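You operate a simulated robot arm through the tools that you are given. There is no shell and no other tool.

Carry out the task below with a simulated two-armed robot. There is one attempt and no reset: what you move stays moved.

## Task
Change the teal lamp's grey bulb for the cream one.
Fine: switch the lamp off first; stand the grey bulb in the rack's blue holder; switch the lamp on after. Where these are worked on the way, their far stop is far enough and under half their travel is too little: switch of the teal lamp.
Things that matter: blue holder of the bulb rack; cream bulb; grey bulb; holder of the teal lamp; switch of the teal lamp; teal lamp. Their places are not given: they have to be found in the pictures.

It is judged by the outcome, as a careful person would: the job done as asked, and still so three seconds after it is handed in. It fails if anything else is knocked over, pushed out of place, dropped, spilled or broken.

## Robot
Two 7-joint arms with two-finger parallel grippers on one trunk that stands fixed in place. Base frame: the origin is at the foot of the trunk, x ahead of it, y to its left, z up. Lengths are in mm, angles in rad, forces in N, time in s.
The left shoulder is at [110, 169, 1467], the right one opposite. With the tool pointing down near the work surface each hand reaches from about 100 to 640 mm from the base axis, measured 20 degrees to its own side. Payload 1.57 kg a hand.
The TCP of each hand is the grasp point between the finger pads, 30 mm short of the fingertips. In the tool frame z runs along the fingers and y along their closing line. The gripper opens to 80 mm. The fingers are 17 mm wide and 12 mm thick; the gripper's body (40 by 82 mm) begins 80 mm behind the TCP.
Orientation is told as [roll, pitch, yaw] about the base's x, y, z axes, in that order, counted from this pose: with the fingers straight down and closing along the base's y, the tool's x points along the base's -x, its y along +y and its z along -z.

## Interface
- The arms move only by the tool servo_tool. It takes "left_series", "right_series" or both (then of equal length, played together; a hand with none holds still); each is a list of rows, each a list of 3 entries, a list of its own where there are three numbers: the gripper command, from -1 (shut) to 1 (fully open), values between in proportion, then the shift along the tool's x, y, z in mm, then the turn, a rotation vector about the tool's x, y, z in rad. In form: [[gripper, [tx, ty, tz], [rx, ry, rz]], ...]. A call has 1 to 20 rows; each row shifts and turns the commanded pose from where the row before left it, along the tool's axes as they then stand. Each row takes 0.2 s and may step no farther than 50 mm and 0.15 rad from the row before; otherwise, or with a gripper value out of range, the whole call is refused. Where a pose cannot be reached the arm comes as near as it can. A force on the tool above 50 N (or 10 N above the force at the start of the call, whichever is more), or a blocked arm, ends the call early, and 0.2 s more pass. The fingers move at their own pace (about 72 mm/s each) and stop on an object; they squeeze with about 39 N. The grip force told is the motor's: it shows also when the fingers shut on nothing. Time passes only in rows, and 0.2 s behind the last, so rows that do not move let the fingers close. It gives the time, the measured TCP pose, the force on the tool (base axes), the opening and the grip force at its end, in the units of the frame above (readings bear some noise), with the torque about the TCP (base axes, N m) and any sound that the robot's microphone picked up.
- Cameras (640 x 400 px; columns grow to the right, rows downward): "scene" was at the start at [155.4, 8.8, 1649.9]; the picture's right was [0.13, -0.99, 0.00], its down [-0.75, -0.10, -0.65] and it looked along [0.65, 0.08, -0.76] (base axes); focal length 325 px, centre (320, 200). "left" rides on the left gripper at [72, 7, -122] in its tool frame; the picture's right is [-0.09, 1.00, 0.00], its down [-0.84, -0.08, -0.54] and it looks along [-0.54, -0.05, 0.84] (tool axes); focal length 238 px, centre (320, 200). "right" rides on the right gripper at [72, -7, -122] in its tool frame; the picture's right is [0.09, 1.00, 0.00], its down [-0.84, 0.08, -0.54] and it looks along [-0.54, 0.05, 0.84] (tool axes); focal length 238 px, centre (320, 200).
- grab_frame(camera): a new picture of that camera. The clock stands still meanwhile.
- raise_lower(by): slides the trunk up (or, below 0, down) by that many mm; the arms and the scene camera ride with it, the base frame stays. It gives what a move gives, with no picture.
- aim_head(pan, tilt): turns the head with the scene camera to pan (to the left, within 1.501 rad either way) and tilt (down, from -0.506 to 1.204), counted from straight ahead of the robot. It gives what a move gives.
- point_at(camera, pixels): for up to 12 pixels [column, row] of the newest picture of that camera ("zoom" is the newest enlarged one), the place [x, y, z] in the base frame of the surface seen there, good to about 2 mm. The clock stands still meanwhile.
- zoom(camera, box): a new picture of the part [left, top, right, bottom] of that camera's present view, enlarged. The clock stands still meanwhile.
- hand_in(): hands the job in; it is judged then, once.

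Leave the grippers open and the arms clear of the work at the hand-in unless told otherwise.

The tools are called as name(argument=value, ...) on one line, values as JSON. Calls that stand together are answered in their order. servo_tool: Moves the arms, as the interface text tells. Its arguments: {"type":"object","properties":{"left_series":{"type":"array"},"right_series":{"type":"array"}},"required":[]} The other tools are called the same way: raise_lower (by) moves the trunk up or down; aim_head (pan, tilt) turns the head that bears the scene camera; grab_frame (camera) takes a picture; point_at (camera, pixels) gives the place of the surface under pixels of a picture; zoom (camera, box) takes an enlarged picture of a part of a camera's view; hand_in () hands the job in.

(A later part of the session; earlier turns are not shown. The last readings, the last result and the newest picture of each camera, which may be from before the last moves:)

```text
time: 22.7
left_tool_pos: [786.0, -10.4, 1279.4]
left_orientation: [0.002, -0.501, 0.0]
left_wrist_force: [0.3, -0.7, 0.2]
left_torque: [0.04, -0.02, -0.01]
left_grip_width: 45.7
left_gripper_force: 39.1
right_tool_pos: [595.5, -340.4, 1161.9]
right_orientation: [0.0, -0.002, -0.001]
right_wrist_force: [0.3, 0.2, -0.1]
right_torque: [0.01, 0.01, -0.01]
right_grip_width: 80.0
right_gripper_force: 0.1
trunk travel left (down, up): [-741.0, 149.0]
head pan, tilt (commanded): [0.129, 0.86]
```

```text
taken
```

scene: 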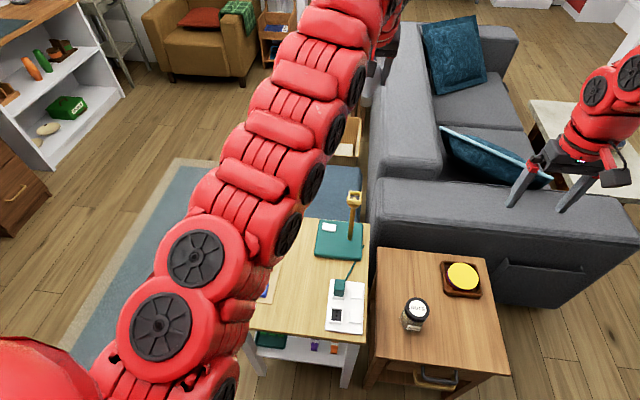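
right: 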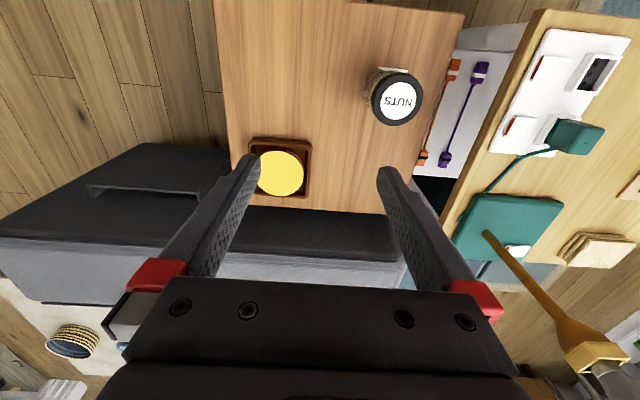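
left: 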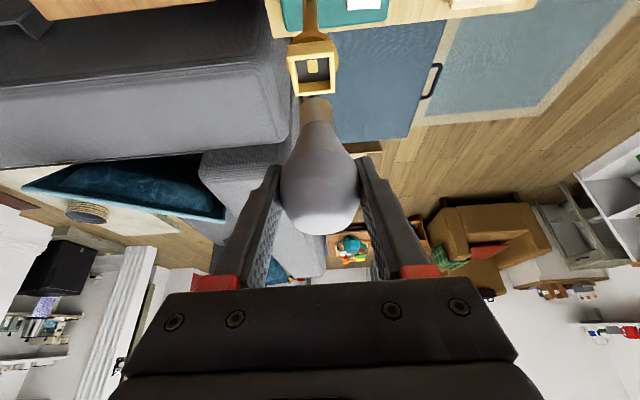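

Now I carry the bulb down and back towards the left of the table in three legs: to (770,60,1050), (700,120,930), then (625,160,840), staying away from the lamp and the cream bulb.

servo_tool(left_series=[[-1, [20.6, 11.7, 32.2], [0, 0, 0]], [-1, [20.6, 11.7, 32.2], [0, 0, 0]], [-1, [20.6, 11.7, 32.2], [0, 0, 0]], [-1, [20.6, 11.7, 32.2], [0, 0, 0]], [-1, [20.6, 11.7, 32.2], [0, 0, 0]], [-1, [20.6, 11.7, 32.2], [0, 0, 0]], [-1, [29.7, 15, 18], [0, 0, 0]], [-1, [29.7, 15, 18], [0, 0, 0]], [-1, [29.7, 15, 18], [0, 0, 0]], [-1, [29.7, 15, 18], [0, 0, 0]], [-1, [27.2, 10, 10.8], [0, 0, 0]], [-1, [27.2, 10, 10.8], [0, 0, 0]], [-1, [27.2, 10, 10.8], [0, 0, 0]], [-1, [27.2, 10, 10.8], [0, 0, 0]]])

grab_frame(camera="left")

grab_frame(camera="scene")

```text
time: 25.7
left_tool_pos: [625.3, 161.3, 843.5]
left_orientation: [0.0, -0.499, -0.001]
left_wrist_force: [0.0, 0.6, -0.1]
left_torque: [-0.04, -0.02, 0.03]
left_grip_width: 46.1
left_gripper_force: 39.1
right_tool_pos: [595.8, -340.7, 1163.0]
right_orientation: [-0.001, -0.002, -0.001]
right_wrist_force: [0.7, 0.2, 0.3]
right_torque: [0.01, -0.01, 0.0]
right_grip_width: 80.1
right_gripper_force: 0.0
trunk travel left (down, up): [-741.0, 149.0]
head pan, tilt (commanded): [0.129, 0.86]
```

```text
taken
```

left: 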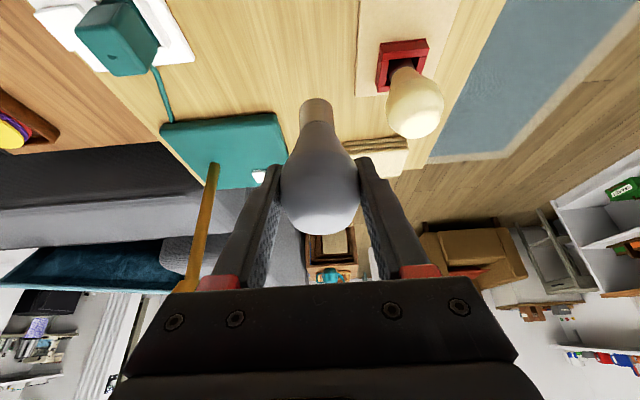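

```text
taken
```

scene: 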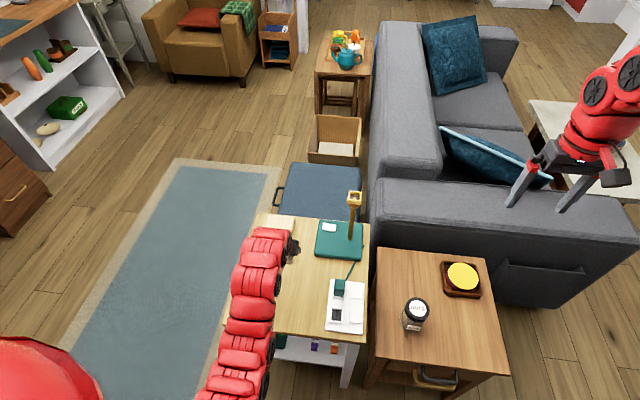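

The cream bulb and rack are visible at upper right of the left picture. I move to above the blue holder, about (572,247,810), bulb bottom ≈50 mm over its rim.

servo_tool(left_series=[[-1, [20.8, 28.7, 1.2], [0, 0, 0]], [-1, [20.8, 28.7, 1.2], [0, 0, 0]], [-1, [20.8, 28.7, 1.2], [0, 0, 0]], [-1, [0, 0, 0], [0, 0, 0]]])

grab_frame(camera="left")

zoom(camera="left", box=[280, 20, 380, 120])

```text
time: 26.7
left_tool_pos: [573.5, 245.6, 807.0]
left_orientation: [0.0, -0.501, 0.0]
left_wrist_force: [-0.2, 0.7, 0.1]
left_torque: [0.02, 0.0, 0.0]
left_grip_width: 45.7
left_gripper_force: 38.5
right_tool_pos: [596.0, -341.8, 1161.3]
right_orientation: [0.001, -0.001, 0.0]
right_wrist_force: [0.7, 0.3, 0.6]
right_torque: [0.0, 0.04, 0.0]
right_grip_width: 80.0
right_gripper_force: 0.0
trunk travel left (down, up): [-741.0, 149.0]
head pan, tilt (commanded): [0.129, 0.86]
```

```text
taken
```

left: 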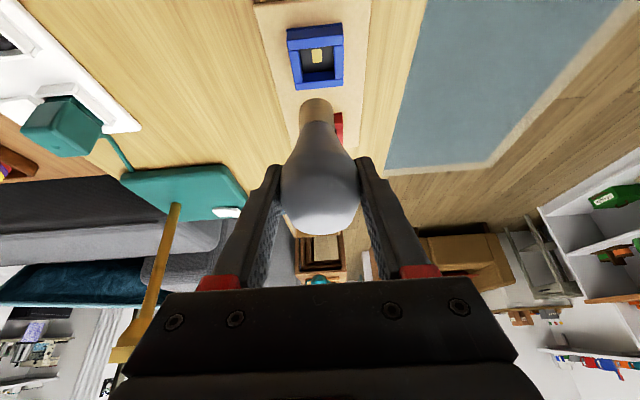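

```text
4.00 times, centred on (330, 70) of left
```

zoom: 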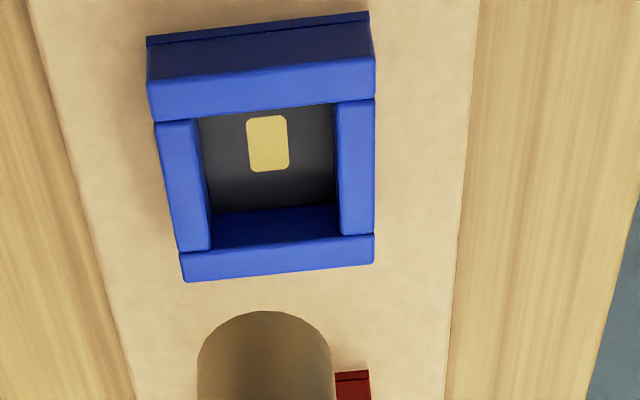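

The blue holder is seen just above the cap end in the picture. I measure its rim and floor.

point_at(camera="zoom", pixels=[[155, 100], [365, 75], [190, 265], [365, 250], [180, 185], [357, 165], [262, 95], [277, 258], [268, 143], [240, 190], [300, 190], [100, 200]])

point_at(camera="left", pixels=[[318, 103], [306, 110], [328, 110], [317, 110], [317, 118], [317, 125]])

```text
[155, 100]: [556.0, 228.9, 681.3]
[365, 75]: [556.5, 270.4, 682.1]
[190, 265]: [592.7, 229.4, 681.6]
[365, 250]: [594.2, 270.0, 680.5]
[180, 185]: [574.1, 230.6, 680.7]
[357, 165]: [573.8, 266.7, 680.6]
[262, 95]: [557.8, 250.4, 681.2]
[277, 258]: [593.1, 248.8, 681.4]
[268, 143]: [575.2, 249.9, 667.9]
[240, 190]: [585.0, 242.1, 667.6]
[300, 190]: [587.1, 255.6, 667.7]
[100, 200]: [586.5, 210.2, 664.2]
```

```text
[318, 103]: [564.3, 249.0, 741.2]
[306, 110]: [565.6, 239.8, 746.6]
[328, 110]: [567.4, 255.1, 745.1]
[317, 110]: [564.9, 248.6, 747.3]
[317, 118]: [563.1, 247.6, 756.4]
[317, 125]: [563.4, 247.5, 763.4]
```

Rim z≈681, floor z≈667.7, rim centre ≈(575.3,249). I go down to have the cap ~11 mm above the rim, shifting +2.5 mm in y, then compare cap and cavity closely.

servo_tool(left_series=[[-1, [10.05, 1.25, 18.4], [0, 0, 0]], [-1, [10.05, 1.25, 18.4], [0, 0, 0]], [-1, [0, 0, 0], [0, 0, 0]]])

zoom(camera="left", box=[270, 50, 370, 150])

zoom(camera="scene", box=[220, 220, 320, 320])

```text
time: 27.5
left_tool_pos: [572.0, 248.2, 765.5]
left_orientation: [-0.002, -0.502, 0.001]
left_wrist_force: [-0.2, -0.1, -0.6]
left_torque: [-0.03, 0.0, 0.02]
left_grip_width: 45.6
left_gripper_force: 39.3
right_tool_pos: [596.6, -340.9, 1162.3]
right_orientation: [0.0, 0.001, 0.0]
right_wrist_force: [-1.1, -0.4, 0.4]
right_torque: [-0.01, 0.03, 0.02]
right_grip_width: 80.0
right_gripper_force: 0.1
trunk travel left (down, up): [-741.0, 149.0]
head pan, tilt (commanded): [0.129, 0.86]
```

```text
4.00 times, centred on (320, 100) of left
```

zoom: 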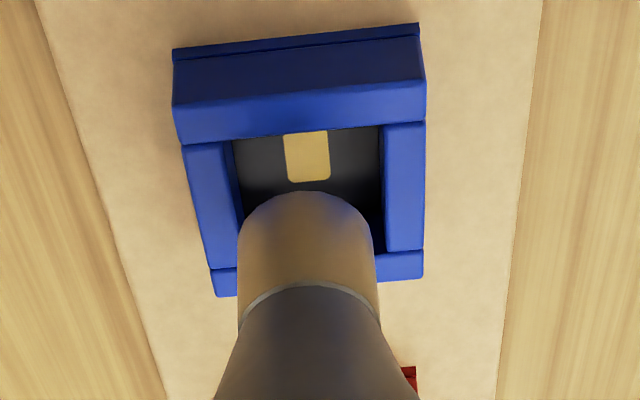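

```text
4.00 times, centred on (270, 270) of scene
```

zoom: 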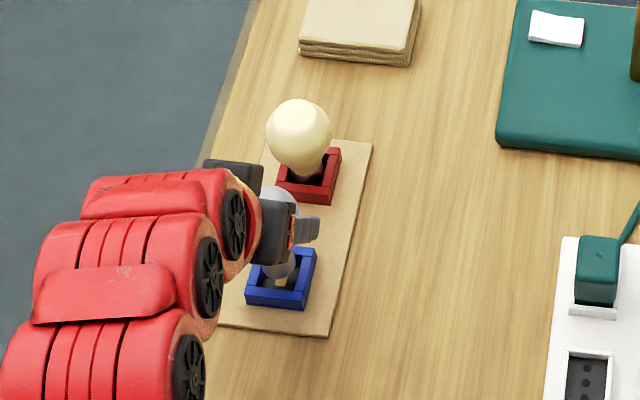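

Comparing in the picture: the cap would land ~1.5 mm short in y and ~2 mm short in x of the cavity's centre. I correct (+2.2 x, +1.2 y), go 6 mm lower, and look again.

servo_tool(left_series=[[-1, [0.94, 1.2, 6.32], [0, 0, 0]], [-1, [0, 0, 0], [0, 0, 0]]])

zoom(camera="left", box=[280, 60, 360, 130])

zoom(camera="scene", box=[245, 255, 295, 305])

```text
time: 28.1
left_tool_pos: [573.3, 249.3, 760.0]
left_orientation: [-0.002, -0.498, 0.0]
left_wrist_force: [-0.1, -0.1, 0.2]
left_torque: [0.02, -0.02, -0.01]
left_grip_width: 45.5
left_gripper_force: 38.9
right_tool_pos: [595.6, -342.2, 1162.7]
right_orientation: [0.001, -0.004, -0.002]
right_wrist_force: [0.0, 0.5, 0.2]
right_torque: [0.0, -0.03, 0.02]
right_grip_width: 79.9
right_gripper_force: 0.0
trunk travel left (down, up): [-741.0, 149.0]
head pan, tilt (commanded): [0.129, 0.86]
```

```text
5.71 times, centred on (320, 95) of left
```

zoom: 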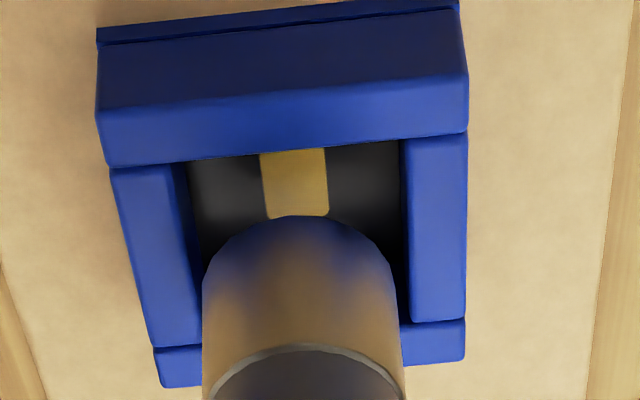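

```text
8.00 times, centred on (270, 280) of scene
```

zoom: 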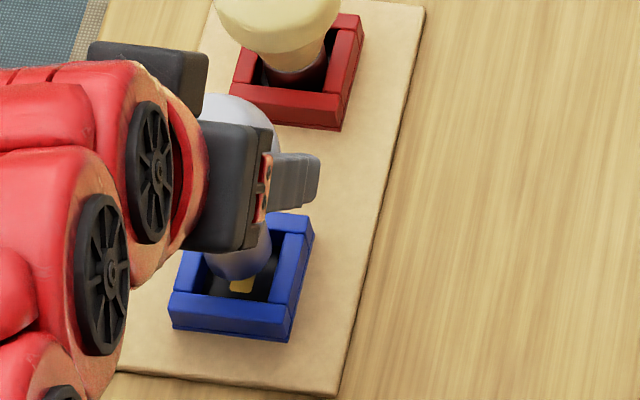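

Laterally (y) the cap is centred with the opening. To check x I zoom further with the scene camera on cap and holder.

zoom(camera="scene", box=[255, 276, 287, 300])

point_at(camera="zoom", pixels=[[100, 280], [300, 300], [380, 100], [200, 300], [280, 200], [220, 120], [220, 60]])

```text
16.00 times, centred on (271, 288) of scene
```

zoom: 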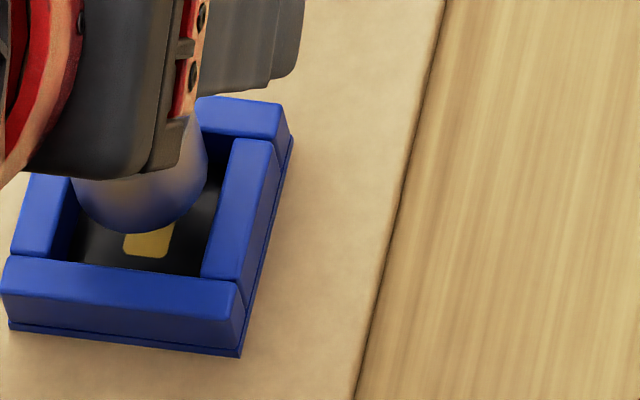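

```text
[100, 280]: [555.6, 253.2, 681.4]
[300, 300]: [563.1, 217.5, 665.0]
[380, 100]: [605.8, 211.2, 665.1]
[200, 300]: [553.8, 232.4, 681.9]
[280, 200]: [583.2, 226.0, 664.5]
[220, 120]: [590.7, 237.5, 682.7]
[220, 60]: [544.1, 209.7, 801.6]
```

From both views I estimate the cap is about 2 mm too far in +x. I correct −1.8 mm in x, go 3 mm lower and re-inspect.

servo_tool(left_series=[[-1, [3.02, 0, 1.77], [0, 0, 0]], [-1, [0, 0, 0], [0, 0, 0]]])

zoom(camera="left", box=[280, 60, 360, 130])

zoom(camera="scene", box=[255, 276, 287, 300])

```text
time: 28.7
left_tool_pos: [572.2, 249.4, 757.0]
left_orientation: [-0.001, -0.501, 0.0]
left_wrist_force: [0.0, 0.6, -0.6]
left_torque: [0.01, -0.02, 0.01]
left_grip_width: 45.8
left_gripper_force: 38.9
right_tool_pos: [595.5, -341.0, 1163.3]
right_orientation: [0.0, 0.001, -0.003]
right_wrist_force: [0.0, -1.3, 0.6]
right_torque: [-0.02, 0.0, -0.01]
right_grip_width: 79.9
right_gripper_force: 0.0
trunk travel left (down, up): [-741.0, 149.0]
head pan, tilt (commanded): [0.129, 0.86]
```

```text
5.71 times, centred on (320, 95) of left
```

zoom: 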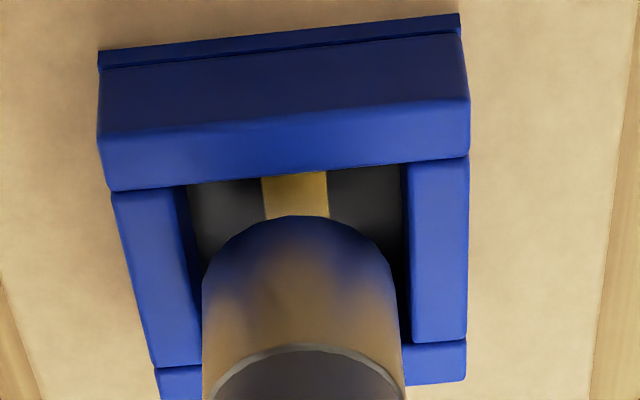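

```text
16.00 times, centred on (271, 288) of scene
```

zoom: 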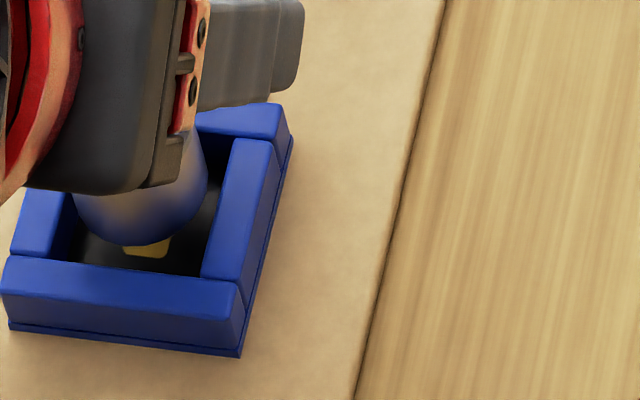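

The cap now appears centred within about 1 mm in both views with ≈2 mm slack around. I descend 10 mm in 2 mm rows and check force.

servo_tool(left_series=[[-1, [0.96, 0, 1.76], [0, 0, 0]], [-1, [0.96, 0, 1.76], [0, 0, 0]], [-1, [0.96, 0, 1.76], [0, 0, 0]], [-1, [0.96, 0, 1.76], [0, 0, 0]], [-1, [0.96, 0, 1.76], [0, 0, 0]]])

zoom(camera="left", box=[280, 60, 360, 130])

zoom(camera="scene", box=[255, 276, 287, 300])

```text
time: 29.9
left_tool_pos: [571.4, 250.8, 748.4]
left_orientation: [0.001, -0.498, 0.0]
left_wrist_force: [-0.6, 0.1, -1.0]
left_torque: [0.0, 0.01, -0.01]
left_grip_width: 45.7
left_gripper_force: 39.2
right_tool_pos: [596.3, -340.5, 1162.8]
right_orientation: [0.0, 0.0, -0.003]
right_wrist_force: [0.0, 0.9, 0.9]
right_torque: [-0.02, 0.04, 0.0]
right_grip_width: 80.1
right_gripper_force: 0.0
trunk travel left (down, up): [-741.0, 149.0]
head pan, tilt (commanded): [0.129, 0.86]
```

```text
5.71 times, centred on (320, 95) of left
```

zoom: 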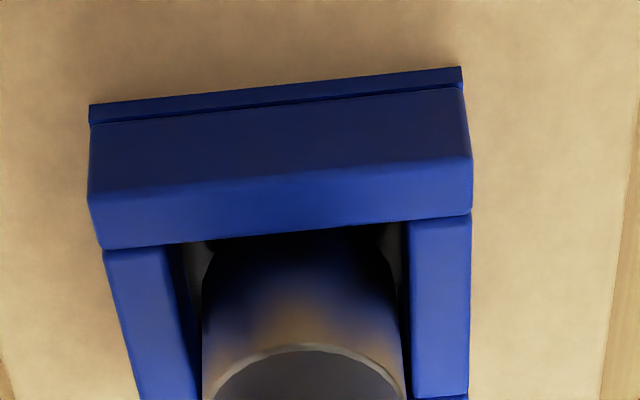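

```text
16.00 times, centred on (271, 288) of scene
```

zoom: 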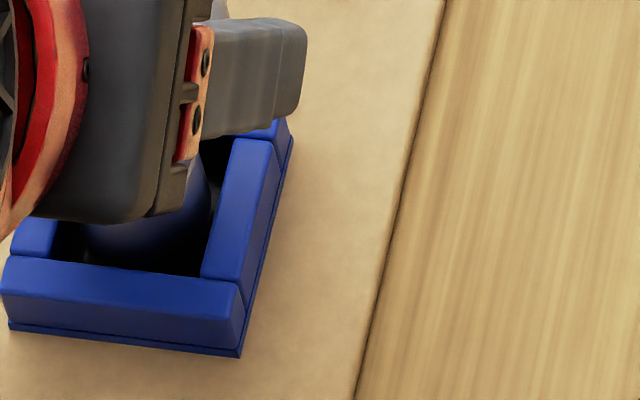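

The cap has entered the cavity with no contact force. I continue down in 1.5 mm rows until it touches the floor (expected near TCP z≈739).

servo_tool(left_series=[[-1, [0.72, 0, 1.32], [0, 0, 0]], [-1, [0.72, 0, 1.32], [0, 0, 0]], [-1, [0.72, 0, 1.32], [0, 0, 0]], [-1, [0.72, 0, 1.32], [0, 0, 0]], [-1, [0.48, 0, 0.88], [0, 0, 0]]])

zoom(camera="left", box=[280, 60, 360, 130])

```text
time: 31.1
left_tool_pos: [571.0, 249.9, 740.5]
left_orientation: [0.0, -0.498, 0.0]
left_wrist_force: [0.2, -0.7, -0.4]
left_torque: [0.0, -0.01, 0.01]
left_grip_width: 45.8
left_gripper_force: 39.1
right_tool_pos: [596.2, -340.5, 1162.2]
right_orientation: [-0.001, 0.001, -0.002]
right_wrist_force: [-0.9, 0.0, 0.4]
right_torque: [-0.03, -0.03, 0.01]
right_grip_width: 79.9
right_gripper_force: 0.1
trunk travel left (down, up): [-741.0, 149.0]
head pan, tilt (commanded): [0.129, 0.86]
```

```text
5.71 times, centred on (320, 95) of left
```

zoom: 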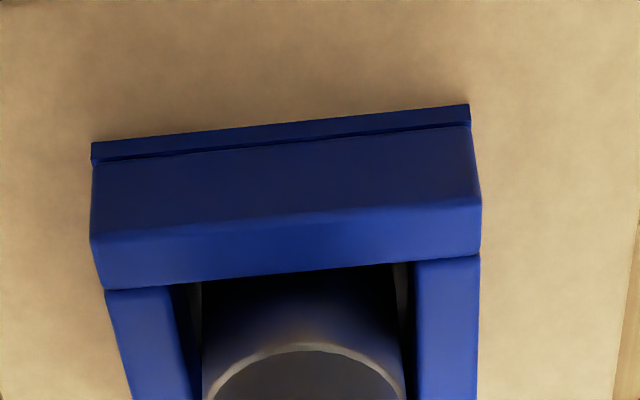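

No contact yet at z=740.5. I continue in 1 mm rows.

servo_tool(left_series=[[-1, [0.48, 0, 0.88], [0, 0, 0]], [-1, [0.48, 0, 0.88], [0, 0, 0]], [-1, [0, 0, 0], [0, 0, 0]]])

```text
time: 31.9
left_tool_pos: [570.4, 249.9, 741.0]
left_orientation: [0.0, -0.503, -0.002]
left_wrist_force: [-0.1, 0.5, 7.9]
left_torque: [0.03, -0.03, 0.01]
left_grip_width: 45.5
left_gripper_force: 38.8
right_tool_pos: [594.8, -340.8, 1163.2]
right_orientation: [0.0, -0.003, -0.002]
right_wrist_force: [-0.4, 0.0, -0.3]
right_torque: [0.0, -0.01, 0.01]
right_grip_width: 79.9
right_gripper_force: 0.0
trunk travel left (down, up): [-741.0, 149.0]
head pan, tilt (commanded): [0.129, 0.86]
```

Floor contact at 7.9 N with TCP z≈741: the bulb is seated. I relax slightly and open the gripper in stages.

servo_tool(left_series=[[-1, [-0.3, 0, -0.6], [0, 0, 0]], [0.25, [0, 0, 0], [0, 0, 0]], [0.4, [0, 0, 0], [0, 0, 0]], [1, [0, 0, 0], [0, 0, 0]], [1, [0, 0, 0], [0, 0, 0]]])

grab_frame(camera="left")

zoom(camera="scene", box=[235, 245, 315, 305])

```text
time: 33.1
left_tool_pos: [571.3, 250.3, 739.0]
left_orientation: [0.0, -0.5, 0.0]
left_wrist_force: [-0.4, 0.4, 0.3]
left_torque: [0.01, 0.01, 0.02]
left_grip_width: 80.1
left_gripper_force: 0.1
right_tool_pos: [594.9, -339.8, 1162.0]
right_orientation: [-0.001, -0.002, -0.002]
right_wrist_force: [1.5, -0.4, -0.4]
right_torque: [0.03, 0.01, 0.0]
right_grip_width: 79.8
right_gripper_force: 0.2
trunk travel left (down, up): [-741.0, 149.0]
head pan, tilt (commanded): [0.129, 0.86]
```

```text
taken
```

left: 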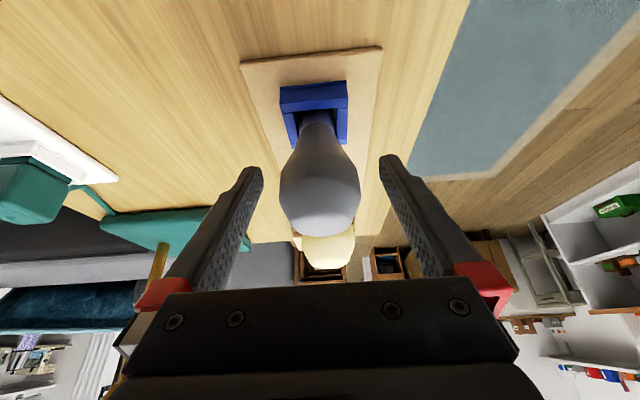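

```text
6.67 times, centred on (275, 275) of scene
```

zoom: 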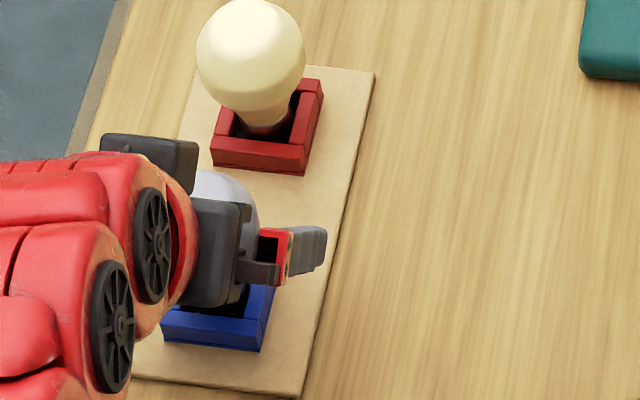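

The bulb stands in the blue holder and the fingers are open around it. I raise the trunk by 120 so the hand goes straight up off the bulb.

raise_lower(by=120)

grab_frame(camera="left")

grab_frame(camera="scene")

```text
time: 34.6
left_tool_pos: [571.6, 250.2, 856.9]
left_orientation: [0.0, -0.5, 0.0]
left_wrist_force: [-0.8, -0.5, 0.1]
left_torque: [-0.02, 0.02, 0.01]
left_grip_width: 80.1
left_gripper_force: 0.0
right_tool_pos: [595.5, -341.3, 1283.2]
right_orientation: [-0.002, 0.0, -0.002]
right_wrist_force: [0.4, 0.1, 0.3]
right_torque: [-0.03, 0.02, 0.02]
right_grip_width: 80.0
right_gripper_force: 0.0
trunk travel left (down, up): [-861.0, 29.0]
head pan, tilt (commanded): [0.129, 0.86]
```

```text
taken
```

left: 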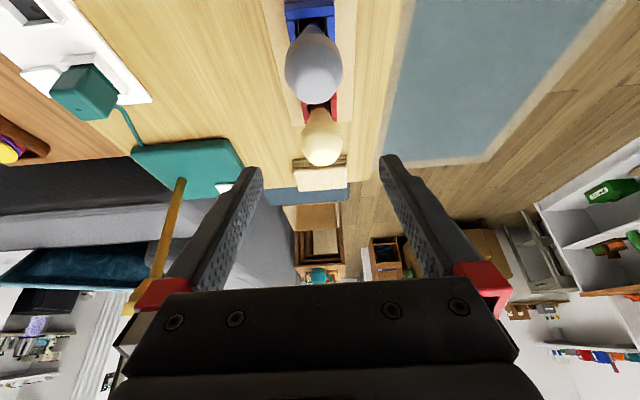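

```text
taken
```

scene: 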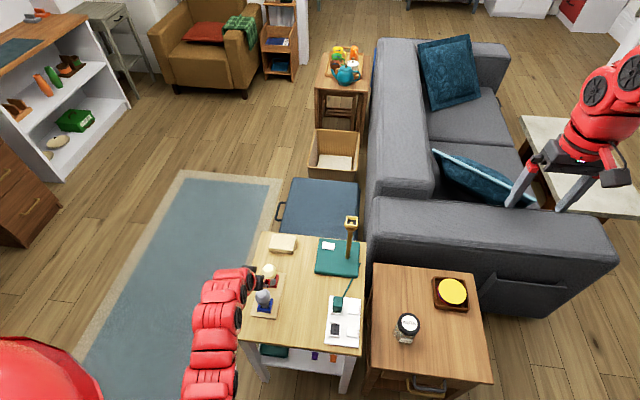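

The grey bulb stands upright in the blue holder. Now I measure the cream bulb and the red holder in the left and scene pictures.

zoom(camera="left", box=[270, 0, 370, 180])

point_at(camera="left", pixels=[[322, 137], [310, 137], [335, 137], [322, 155], [322, 120], [322, 112], [313, 65], [313, 80], [313, 40], [297, 65], [330, 65], [313, 92]])

zoom(camera="scene", box=[245, 250, 295, 325])

point_at(camera="zoom", pixels=[[310, 100], [310, 80], [310, 125], [270, 215], [270, 190]])

```text
2.22 times, centred on (320, 90) of left
```

zoom: 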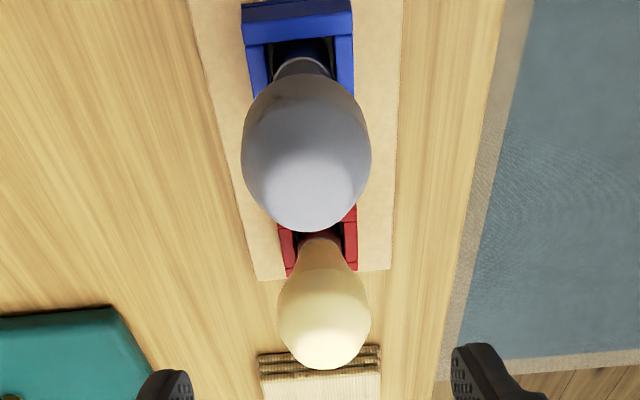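

```text
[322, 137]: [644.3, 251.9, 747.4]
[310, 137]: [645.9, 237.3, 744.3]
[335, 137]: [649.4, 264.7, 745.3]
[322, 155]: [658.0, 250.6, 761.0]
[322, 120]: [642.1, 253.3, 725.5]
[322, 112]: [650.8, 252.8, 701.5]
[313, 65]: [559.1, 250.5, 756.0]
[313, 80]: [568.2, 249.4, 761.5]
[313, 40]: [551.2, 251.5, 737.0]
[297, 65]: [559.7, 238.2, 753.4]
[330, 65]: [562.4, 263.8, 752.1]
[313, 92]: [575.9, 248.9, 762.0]
```

```text
5.33 times, centred on (270, 288) of scene
```

zoom: 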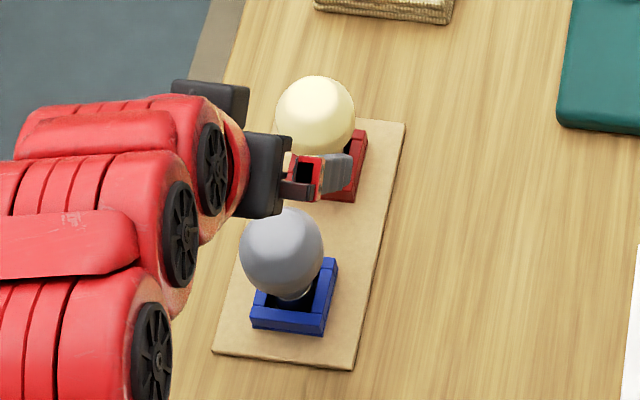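

```text
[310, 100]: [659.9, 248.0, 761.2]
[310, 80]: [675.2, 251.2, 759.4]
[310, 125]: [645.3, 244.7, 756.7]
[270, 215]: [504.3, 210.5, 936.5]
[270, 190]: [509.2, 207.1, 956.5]
```

The cream bulb is ≈50 mm wide, around (668,251), widest near z≈737, top ≈762. To grasp it with a steeper hand (so the wrist camera stays well clear of the grey bulb), I first move the hand up and forward to (720,200,1100) and reduce the tilt to −0.25.

servo_tool(left_series=[[1, [-35.2, -7.1, -20.4], [0, 0, 0]], [1, [-35.2, -7.1, -20.4], [0, 0, 0]], [1, [-35.2, -7.1, -20.4], [0, 0, 0]], [1, [-35.2, -7.1, -20.4], [0, 0, 0]], [1, [-35.2, -7.1, -20.4], [0, 0, 0]], [1, [-35.2, -7.1, -20.4], [0, 0, 0]], [1, [-35.2, -7.1, -20.4], [0, 0, 0]], [1, [0, 0, 0], [0, 0.125, 0]], [1, [0, 0, 0], [0, 0.125, 0]], [1, [0, 0, 0], [0, 0, 0]]])

```text
time: 36.8
left_tool_pos: [718.8, 201.0, 1103.7]
left_orientation: [0.0, -0.248, 0.0]
left_wrist_force: [0.5, -0.3, 0.0]
left_torque: [-0.03, 0.03, -0.04]
left_grip_width: 80.0
left_gripper_force: 0.0
right_tool_pos: [595.5, -341.3, 1282.9]
right_orientation: [-0.001, -0.001, -0.002]
right_wrist_force: [-0.3, -0.2, 0.4]
right_torque: [-0.02, -0.04, 0.0]
right_grip_width: 80.0
right_gripper_force: 0.0
trunk travel left (down, up): [-861.0, 29.0]
head pan, tilt (commanded): [0.129, 0.86]
```

Pose reached. Now I lower the trunk by 210, bringing the hand to z≈893 over a clear part of the table.

raise_lower(by=-210)

grab_frame(camera="left")

grab_frame(camera="scene")

```text
time: 39.0
left_tool_pos: [719.1, 200.5, 891.9]
left_orientation: [0.001, -0.251, 0.001]
left_wrist_force: [0.5, 0.7, 1.7]
left_torque: [0.01, 0.02, 0.0]
left_grip_width: 80.1
left_gripper_force: 0.0
right_tool_pos: [596.3, -341.0, 1073.2]
right_orientation: [0.0, 0.0, -0.002]
right_wrist_force: [-0.4, 0.5, 0.4]
right_torque: [-0.01, 0.02, -0.02]
right_grip_width: 79.8
right_gripper_force: 0.0
trunk travel left (down, up): [-651.0, 239.0]
head pan, tilt (commanded): [0.129, 0.86]
```

```text
taken
```

left: 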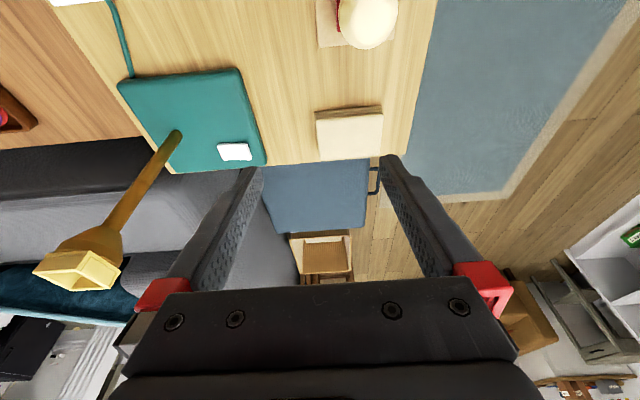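

```text
taken
```

scene: 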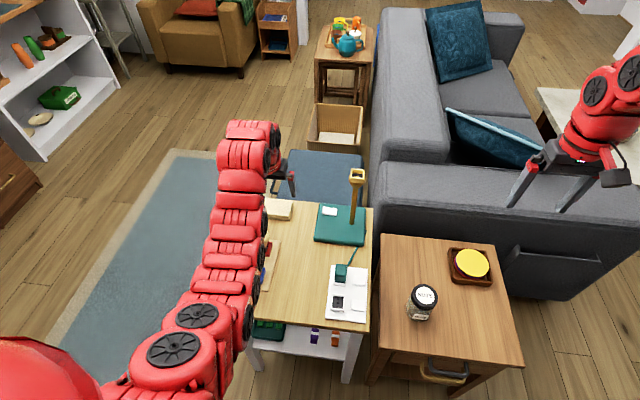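

I move to a pre-grasp above the cream bulb, about (646,251,824), fingertips still above its top.

servo_tool(left_series=[[1, [29.2, 16.8, 16], [0, 0, 0]], [1, [29.2, 16.8, 16], [0, 0, 0]], [1, [29.2, 16.8, 16], [0, 0, 0]], [1, [0, 0, 0], [0, 0, 0]]])

grab_frame(camera="left")

zoom(camera="left", box=[270, 40, 390, 190])

zoom(camera="scene", box=[230, 215, 310, 295])

```text
time: 40.0
left_tool_pos: [645.5, 249.2, 824.0]
left_orientation: [0.0, -0.249, 0.0]
left_wrist_force: [-0.1, -0.3, -0.7]
left_torque: [-0.01, -0.04, 0.01]
left_grip_width: 80.0
left_gripper_force: 0.1
right_tool_pos: [595.4, -340.6, 1073.4]
right_orientation: [0.0, -0.001, -0.002]
right_wrist_force: [-0.7, 0.2, 0.2]
right_torque: [0.04, -0.01, -0.01]
right_grip_width: 80.0
right_gripper_force: 0.0
trunk travel left (down, up): [-651.0, 239.0]
head pan, tilt (commanded): [0.129, 0.86]
```

```text
taken
```

left: 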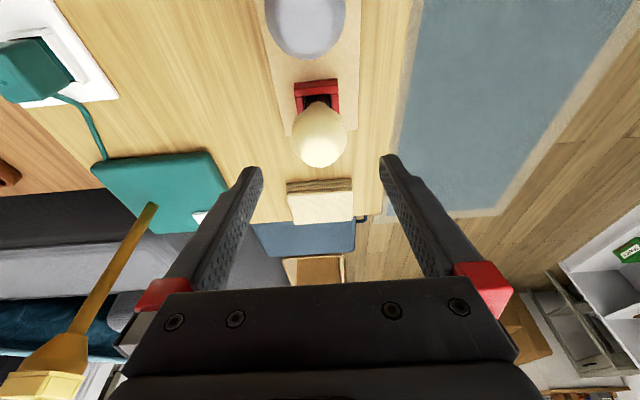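

```text
2.67 times, centred on (330, 115) of left
```

zoom: 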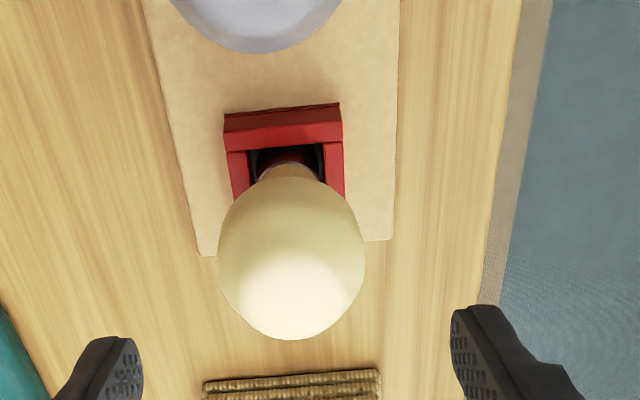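

```text
5.00 times, centred on (270, 255) of scene
```

zoom: 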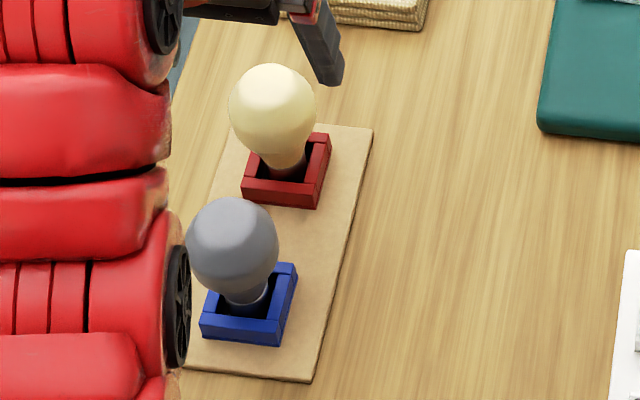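

Column-wise the cream bulb is centred (≈319.3 vs. tool plane 319.3). I query surface points to fix its centre in x and z, and the red holder's rim.

point_at(camera="left", pixels=[[319, 139], [319, 132], [319, 146], [310, 139], [328, 139], [319, 155], [318, 93], [297, 108], [338, 105], [320, 115]])

point_at(camera="scene", pixels=[[275, 235], [275, 228], [275, 242], [275, 248], [268, 235], [281, 235], [260, 260], [266, 269]])

```text
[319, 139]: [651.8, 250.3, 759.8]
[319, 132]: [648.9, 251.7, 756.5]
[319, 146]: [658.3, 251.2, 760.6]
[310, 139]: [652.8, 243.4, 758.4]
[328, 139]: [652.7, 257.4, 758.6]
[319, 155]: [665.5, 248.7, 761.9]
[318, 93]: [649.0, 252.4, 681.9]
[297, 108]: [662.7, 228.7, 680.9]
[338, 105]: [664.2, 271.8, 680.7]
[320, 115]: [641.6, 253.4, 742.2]
```

```text
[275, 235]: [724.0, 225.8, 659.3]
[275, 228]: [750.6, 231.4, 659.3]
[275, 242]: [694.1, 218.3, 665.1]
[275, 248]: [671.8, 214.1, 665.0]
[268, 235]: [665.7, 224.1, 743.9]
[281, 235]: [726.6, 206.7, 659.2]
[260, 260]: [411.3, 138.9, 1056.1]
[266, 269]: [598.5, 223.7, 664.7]
```

The cream bulb's centre comes out at about (666,250,738). I advance 88 mm along the fingers, then check.

servo_tool(left_series=[[1, [0.45, 0.1, 29.5], [0, 0, 0]], [1, [0.45, 0.1, 29.5], [0, 0, 0]], [1, [0.45, 0.1, 29.5], [0, 0, 0]], [1, [0, 0, 0], [0, 0, 0]]])

grab_frame(camera="left")

zoom(camera="scene", box=[230, 215, 310, 295])

```text
time: 41.0
left_tool_pos: [667.4, 251.2, 737.4]
left_orientation: [0.0, -0.251, -0.002]
left_wrist_force: [0.0, -0.7, 0.6]
left_torque: [-0.01, 0.03, 0.02]
left_grip_width: 80.0
left_gripper_force: 0.1
right_tool_pos: [595.0, -341.3, 1073.7]
right_orientation: [0.0, 0.0, -0.003]
right_wrist_force: [-0.1, 0.2, 0.4]
right_torque: [0.01, -0.03, -0.05]
right_grip_width: 80.1
right_gripper_force: 0.0
trunk travel left (down, up): [-651.0, 239.0]
head pan, tilt (commanded): [0.129, 0.86]
```

```text
taken
```

left: 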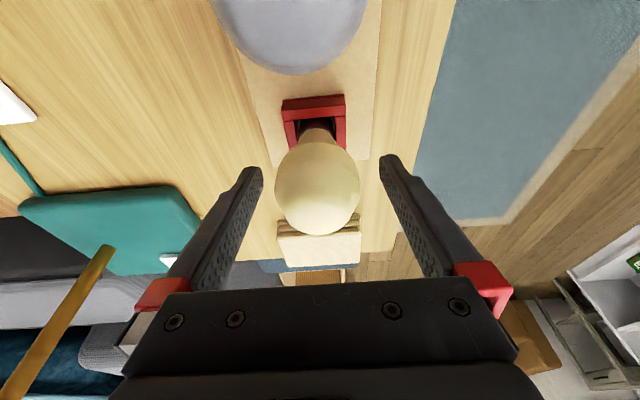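

```text
5.00 times, centred on (270, 255) of scene
```

zoom: 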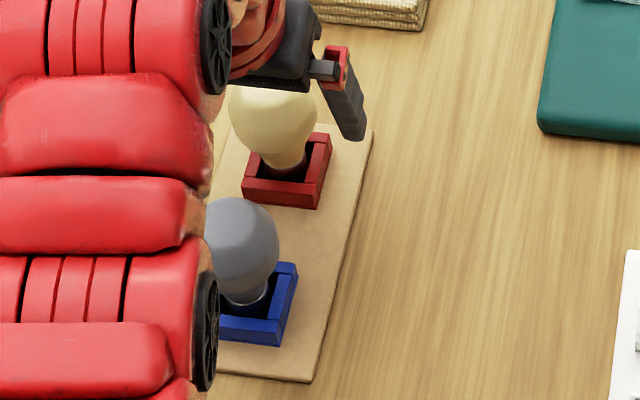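

The bulb is centred at col ≈317.5 (TCP plane 319.1), so I shift about −0.9 mm in y and close.

servo_tool(left_series=[[1, [0, -0.9, 0], [0, 0, 0]], [0.4, [0, 0, 0], [0, 0, 0]], [-1, [0, 0, 0], [0, 0, 0]], [-1, [0, 0, 0], [0, 0, 0]], [-1, [0, 0, 0], [0, 0, 0]]])

grab_frame(camera="left")

```text
time: 42.2
left_tool_pos: [666.8, 250.2, 738.6]
left_orientation: [-0.001, -0.251, -0.001]
left_wrist_force: [0.5, 0.1, 1.3]
left_torque: [-0.01, -0.01, 0.0]
left_grip_width: 45.6
left_gripper_force: 39.0
right_tool_pos: [596.2, -340.5, 1072.8]
right_orientation: [-0.001, -0.001, -0.003]
right_wrist_force: [-1.1, 0.1, -0.4]
right_torque: [-0.06, 0.0, -0.01]
right_grip_width: 79.9
right_gripper_force: 0.2
trunk travel left (down, up): [-651.0, 239.0]
head pan, tilt (commanded): [0.129, 0.86]
```

```text
taken
```

left: 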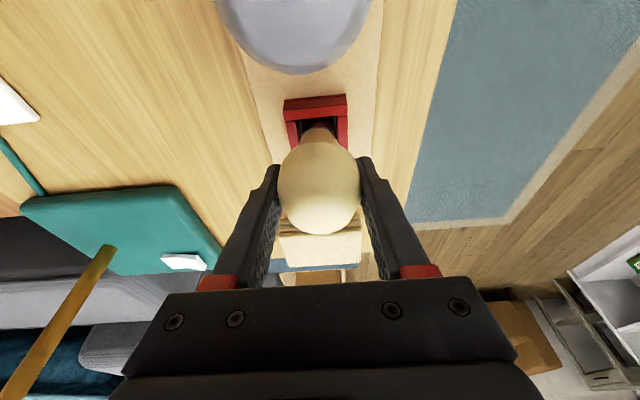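

Gripped at 45.6 mm, 39 N. I lift slowly, then 90 mm up.

servo_tool(left_series=[[-1, [-0.5, 0, -1.94], [0, 0, 0]], [-1, [-0.5, 0, -1.94], [0, 0, 0]], [-1, [-1.5, 0, -5.8], [0, 0, 0]], [-1, [-2.5, 0, -9.7], [0, 0, 0]], [-1, [-7.4, 0, -29.1], [0, 0, 0]], [-1, [-7.4, 0, -29.1], [0, 0, 0]], [-1, [-2.5, 0, -9.7], [0, 0, 0]]])

grab_frame(camera="left")

zoom(camera="scene", box=[230, 215, 310, 295])

```text
time: 43.8
left_tool_pos: [667.7, 250.3, 827.3]
left_orientation: [0.001, -0.247, 0.0]
left_wrist_force: [-0.5, 0.7, 0.4]
left_torque: [0.04, -0.01, 0.0]
left_grip_width: 45.7
left_gripper_force: 38.8
right_tool_pos: [596.6, -340.5, 1071.9]
right_orientation: [0.0, 0.001, -0.001]
right_wrist_force: [-0.5, -1.5, -0.5]
right_torque: [0.0, -0.03, -0.03]
right_grip_width: 80.3
right_gripper_force: 0.0
trunk travel left (down, up): [-651.0, 239.0]
head pan, tilt (commanded): [0.129, 0.86]
```

```text
taken
```

left: 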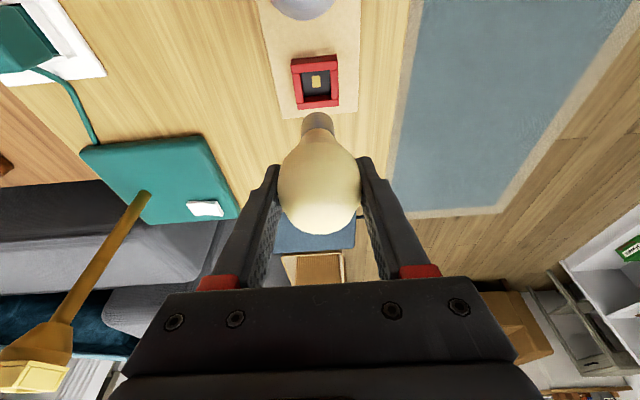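

```text
5.00 times, centred on (270, 255) of scene
```

zoom: 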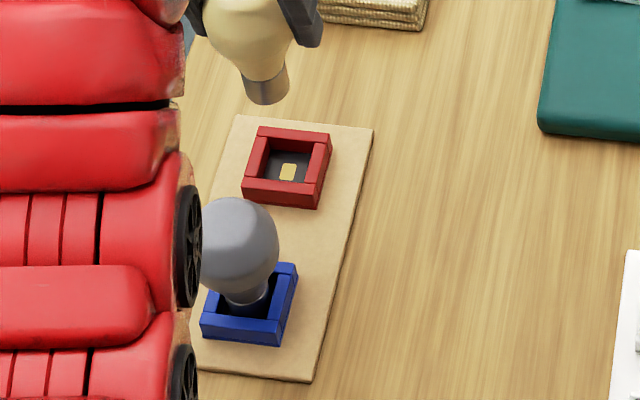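

The cream bulb is out of the red holder with its cap hanging free. I carry it up to (740,120,1015) and then over to the lamp at about (785,-9,1015), the cap ~40 mm above the lamp's rim.

servo_tool(left_series=[[-1, [-19.4, -21.7, -27.4], [0, 0, 0]], [-1, [-19.4, -21.7, -27.4], [0, 0, 0]], [-1, [-19.4, -21.7, -27.4], [0, 0, 0]], [-1, [-19.4, -21.7, -27.4], [0, 0, 0]], [-1, [-19.4, -21.7, -27.4], [0, 0, 0]], [-1, [-19.4, -21.7, -27.4], [0, 0, 0]], [-1, [-10.9, -32.2, 2.8], [0, 0, 0]], [-1, [-10.9, -32.2, 2.8], [0, 0, 0]], [-1, [-10.9, -32.2, 2.8], [0, 0, 0]], [-1, [-10.9, -32.2, 2.8], [0, 0, 0]], [-1, [0, 0, 0], [0, 0, 0]]])

grab_frame(camera="left")

zoom(camera="left", box=[270, 40, 370, 140])

zoom(camera="scene", box=[320, 120, 400, 220])

```text
time: 46.2
left_tool_pos: [765.1, 18.0, 1013.7]
left_orientation: [0.0, -0.249, 0.001]
left_wrist_force: [0.0, -0.1, -0.4]
left_torque: [0.01, 0.02, 0.02]
left_grip_width: 45.7
left_gripper_force: 38.7
left hand out of reach, approached as far as the arm can: row 10
right_tool_pos: [596.1, -339.6, 1071.9]
right_orientation: [-0.002, 0.0, -0.001]
right_wrist_force: [0.2, -0.6, 0.1]
right_torque: [0.02, -0.01, 0.0]
right_grip_width: 79.9
right_gripper_force: 0.0
trunk travel left (down, up): [-651.0, 239.0]
head pan, tilt (commanded): [0.129, 0.86]
```

```text
taken
```

left: 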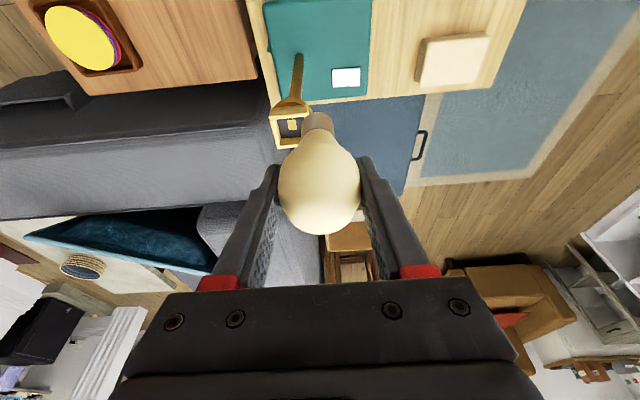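

```text
4.00 times, centred on (320, 90) of left
```

zoom: 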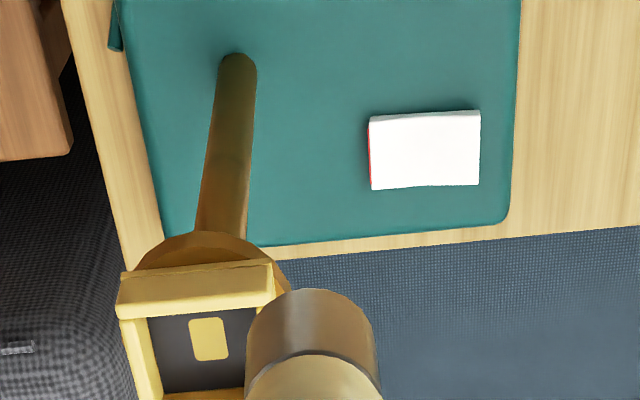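

```text
4.00 times, centred on (360, 170) of scene
```

zoom: 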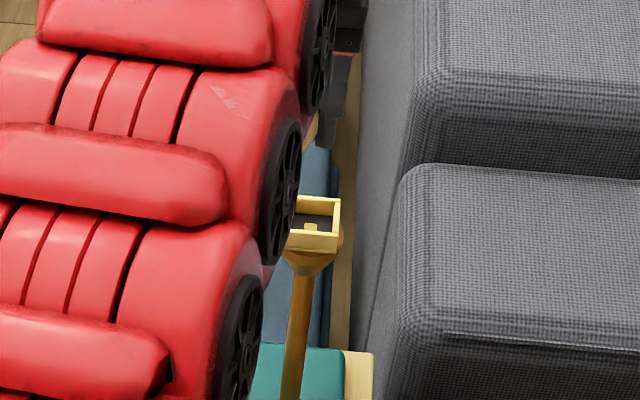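

The lamp is just out of reach with this steep hand (the arm stopped at (765,18,1014)). With the −0.5 tilt it was reachable earlier, so I'll set the cream bulb back in the red holder and regrasp it with more tilt. First I go back the way I came.

servo_tool(left_series=[[-1, [8, 34, -2.4], [0, 0, 0]], [-1, [8, 34, -2.4], [0, 0, 0]], [-1, [8, 34, -2.4], [0, 0, 0]], [-1, [19.4, 21.7, 26.9], [0, 0, 0]], [-1, [19.4, 21.7, 26.9], [0, 0, 0]], [-1, [19.4, 21.7, 26.9], [0, 0, 0]], [-1, [19.4, 21.7, 26.9], [0, 0, 0]], [-1, [19.4, 21.7, 26.9], [0, 0, 0]]])

grab_frame(camera="left")

```text
time: 48.0
left_tool_pos: [675.6, 226.4, 861.2]
left_orientation: [-0.003, -0.251, -0.001]
left_wrist_force: [0.3, 0.8, -1.8]
left_torque: [-0.03, 0.01, 0.0]
left_grip_width: 45.7
left_gripper_force: 39.0
right_tool_pos: [596.2, -340.7, 1072.6]
right_orientation: [0.001, -0.001, -0.002]
right_wrist_force: [-0.6, 0.5, 0.4]
right_torque: [0.01, 0.03, 0.01]
right_grip_width: 79.9
right_gripper_force: 0.0
trunk travel left (down, up): [-651.0, 239.0]
head pan, tilt (commanded): [0.129, 0.86]
```

```text
taken
```

left: 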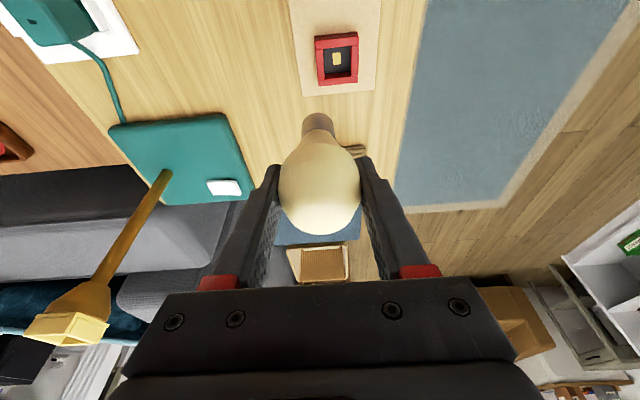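

I come down over the red holder, to the same x,y where I gripped it (666.8,250.2), with the cap ≈5 mm above the rim, and look.

servo_tool(left_series=[[-1, [11.4, 7.9, 32.9], [0, 0, 0]], [-1, [11.4, 7.9, 32.9], [0, 0, 0]], [-1, [11.4, 7.9, 32.9], [0, 0, 0]], [-1, [0, 0, 0], [0, 0, 0]]])

zoom(camera="left", box=[280, 70, 360, 140])

zoom(camera="scene", box=[255, 225, 295, 265])

```text
time: 49.0
left_tool_pos: [669.4, 249.2, 754.6]
left_orientation: [-0.001, -0.248, 0.001]
left_wrist_force: [0.4, 0.5, 0.1]
left_torque: [0.01, -0.01, 0.0]
left_grip_width: 45.7
left_gripper_force: 39.5
right_tool_pos: [594.8, -341.7, 1072.7]
right_orientation: [0.0, -0.004, -0.001]
right_wrist_force: [-0.7, -0.7, 0.2]
right_torque: [-0.02, -0.03, 0.01]
right_grip_width: 80.0
right_gripper_force: 0.1
trunk travel left (down, up): [-651.0, 239.0]
head pan, tilt (commanded): [0.129, 0.86]
```

```text
5.71 times, centred on (320, 105) of left
```

zoom: 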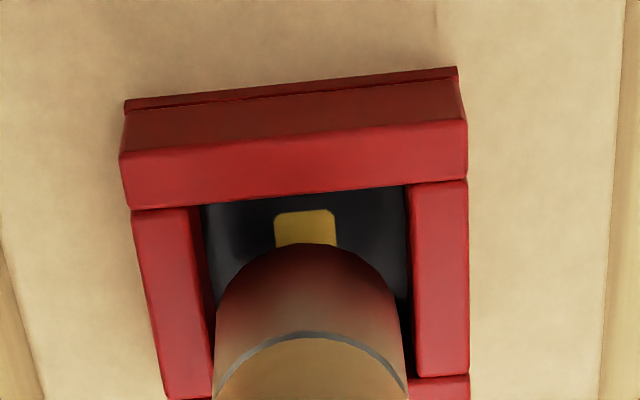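

```text
10.00 times, centred on (275, 245) of scene
```

zoom: 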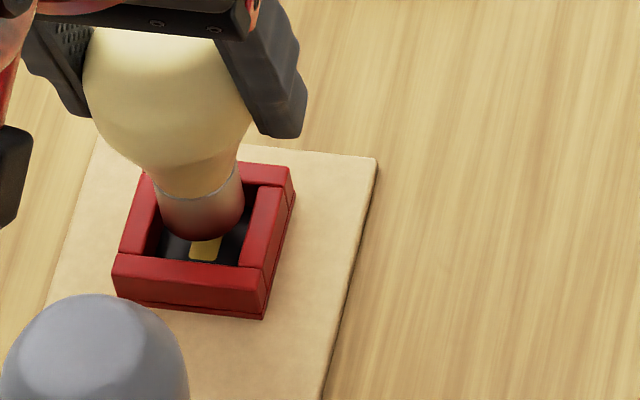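

The TCP reads x=669.4 instead of ≈667, and the scene view agrees that the cap is a bit too far in +x. I correct by −2.2 mm in x, +0.5 in y and look again.

servo_tool(left_series=[[-1, [2.13, 0.5, -0.54], [0, 0, 0]], [-1, [0, 0, 0], [0, 0, 0]]])

zoom(camera="left", box=[280, 70, 360, 140])

zoom(camera="scene", box=[260, 235, 292, 259])

```text
time: 49.6
left_tool_pos: [665.8, 249.4, 755.4]
left_orientation: [-0.001, -0.249, 0.001]
left_wrist_force: [0.7, -0.8, 0.0]
left_torque: [0.0, 0.01, 0.0]
left_grip_width: 46.0
left_gripper_force: 38.9
right_tool_pos: [595.3, -341.4, 1072.2]
right_orientation: [0.001, -0.001, -0.001]
right_wrist_force: [-0.3, 0.4, 0.2]
right_torque: [0.02, 0.0, -0.01]
right_grip_width: 80.1
right_gripper_force: 0.1
trunk travel left (down, up): [-651.0, 239.0]
head pan, tilt (commanded): [0.129, 0.86]
```

```text
5.71 times, centred on (320, 105) of left
```

zoom: 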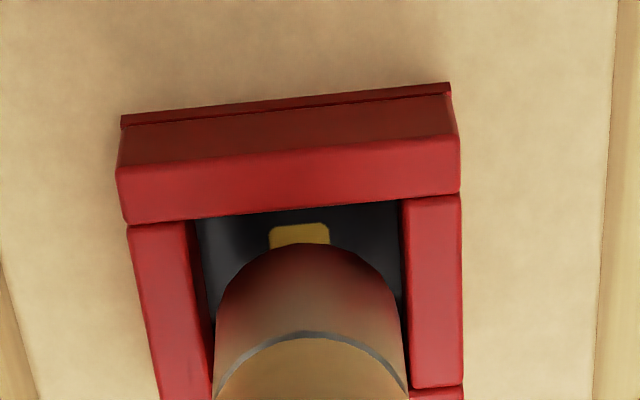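

```text
16.00 times, centred on (276, 247) of scene
```

zoom: 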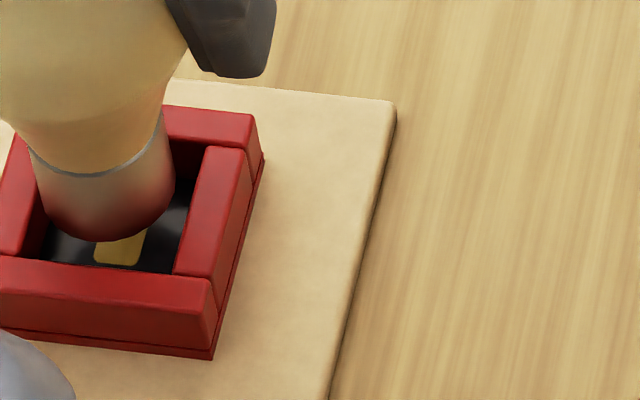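

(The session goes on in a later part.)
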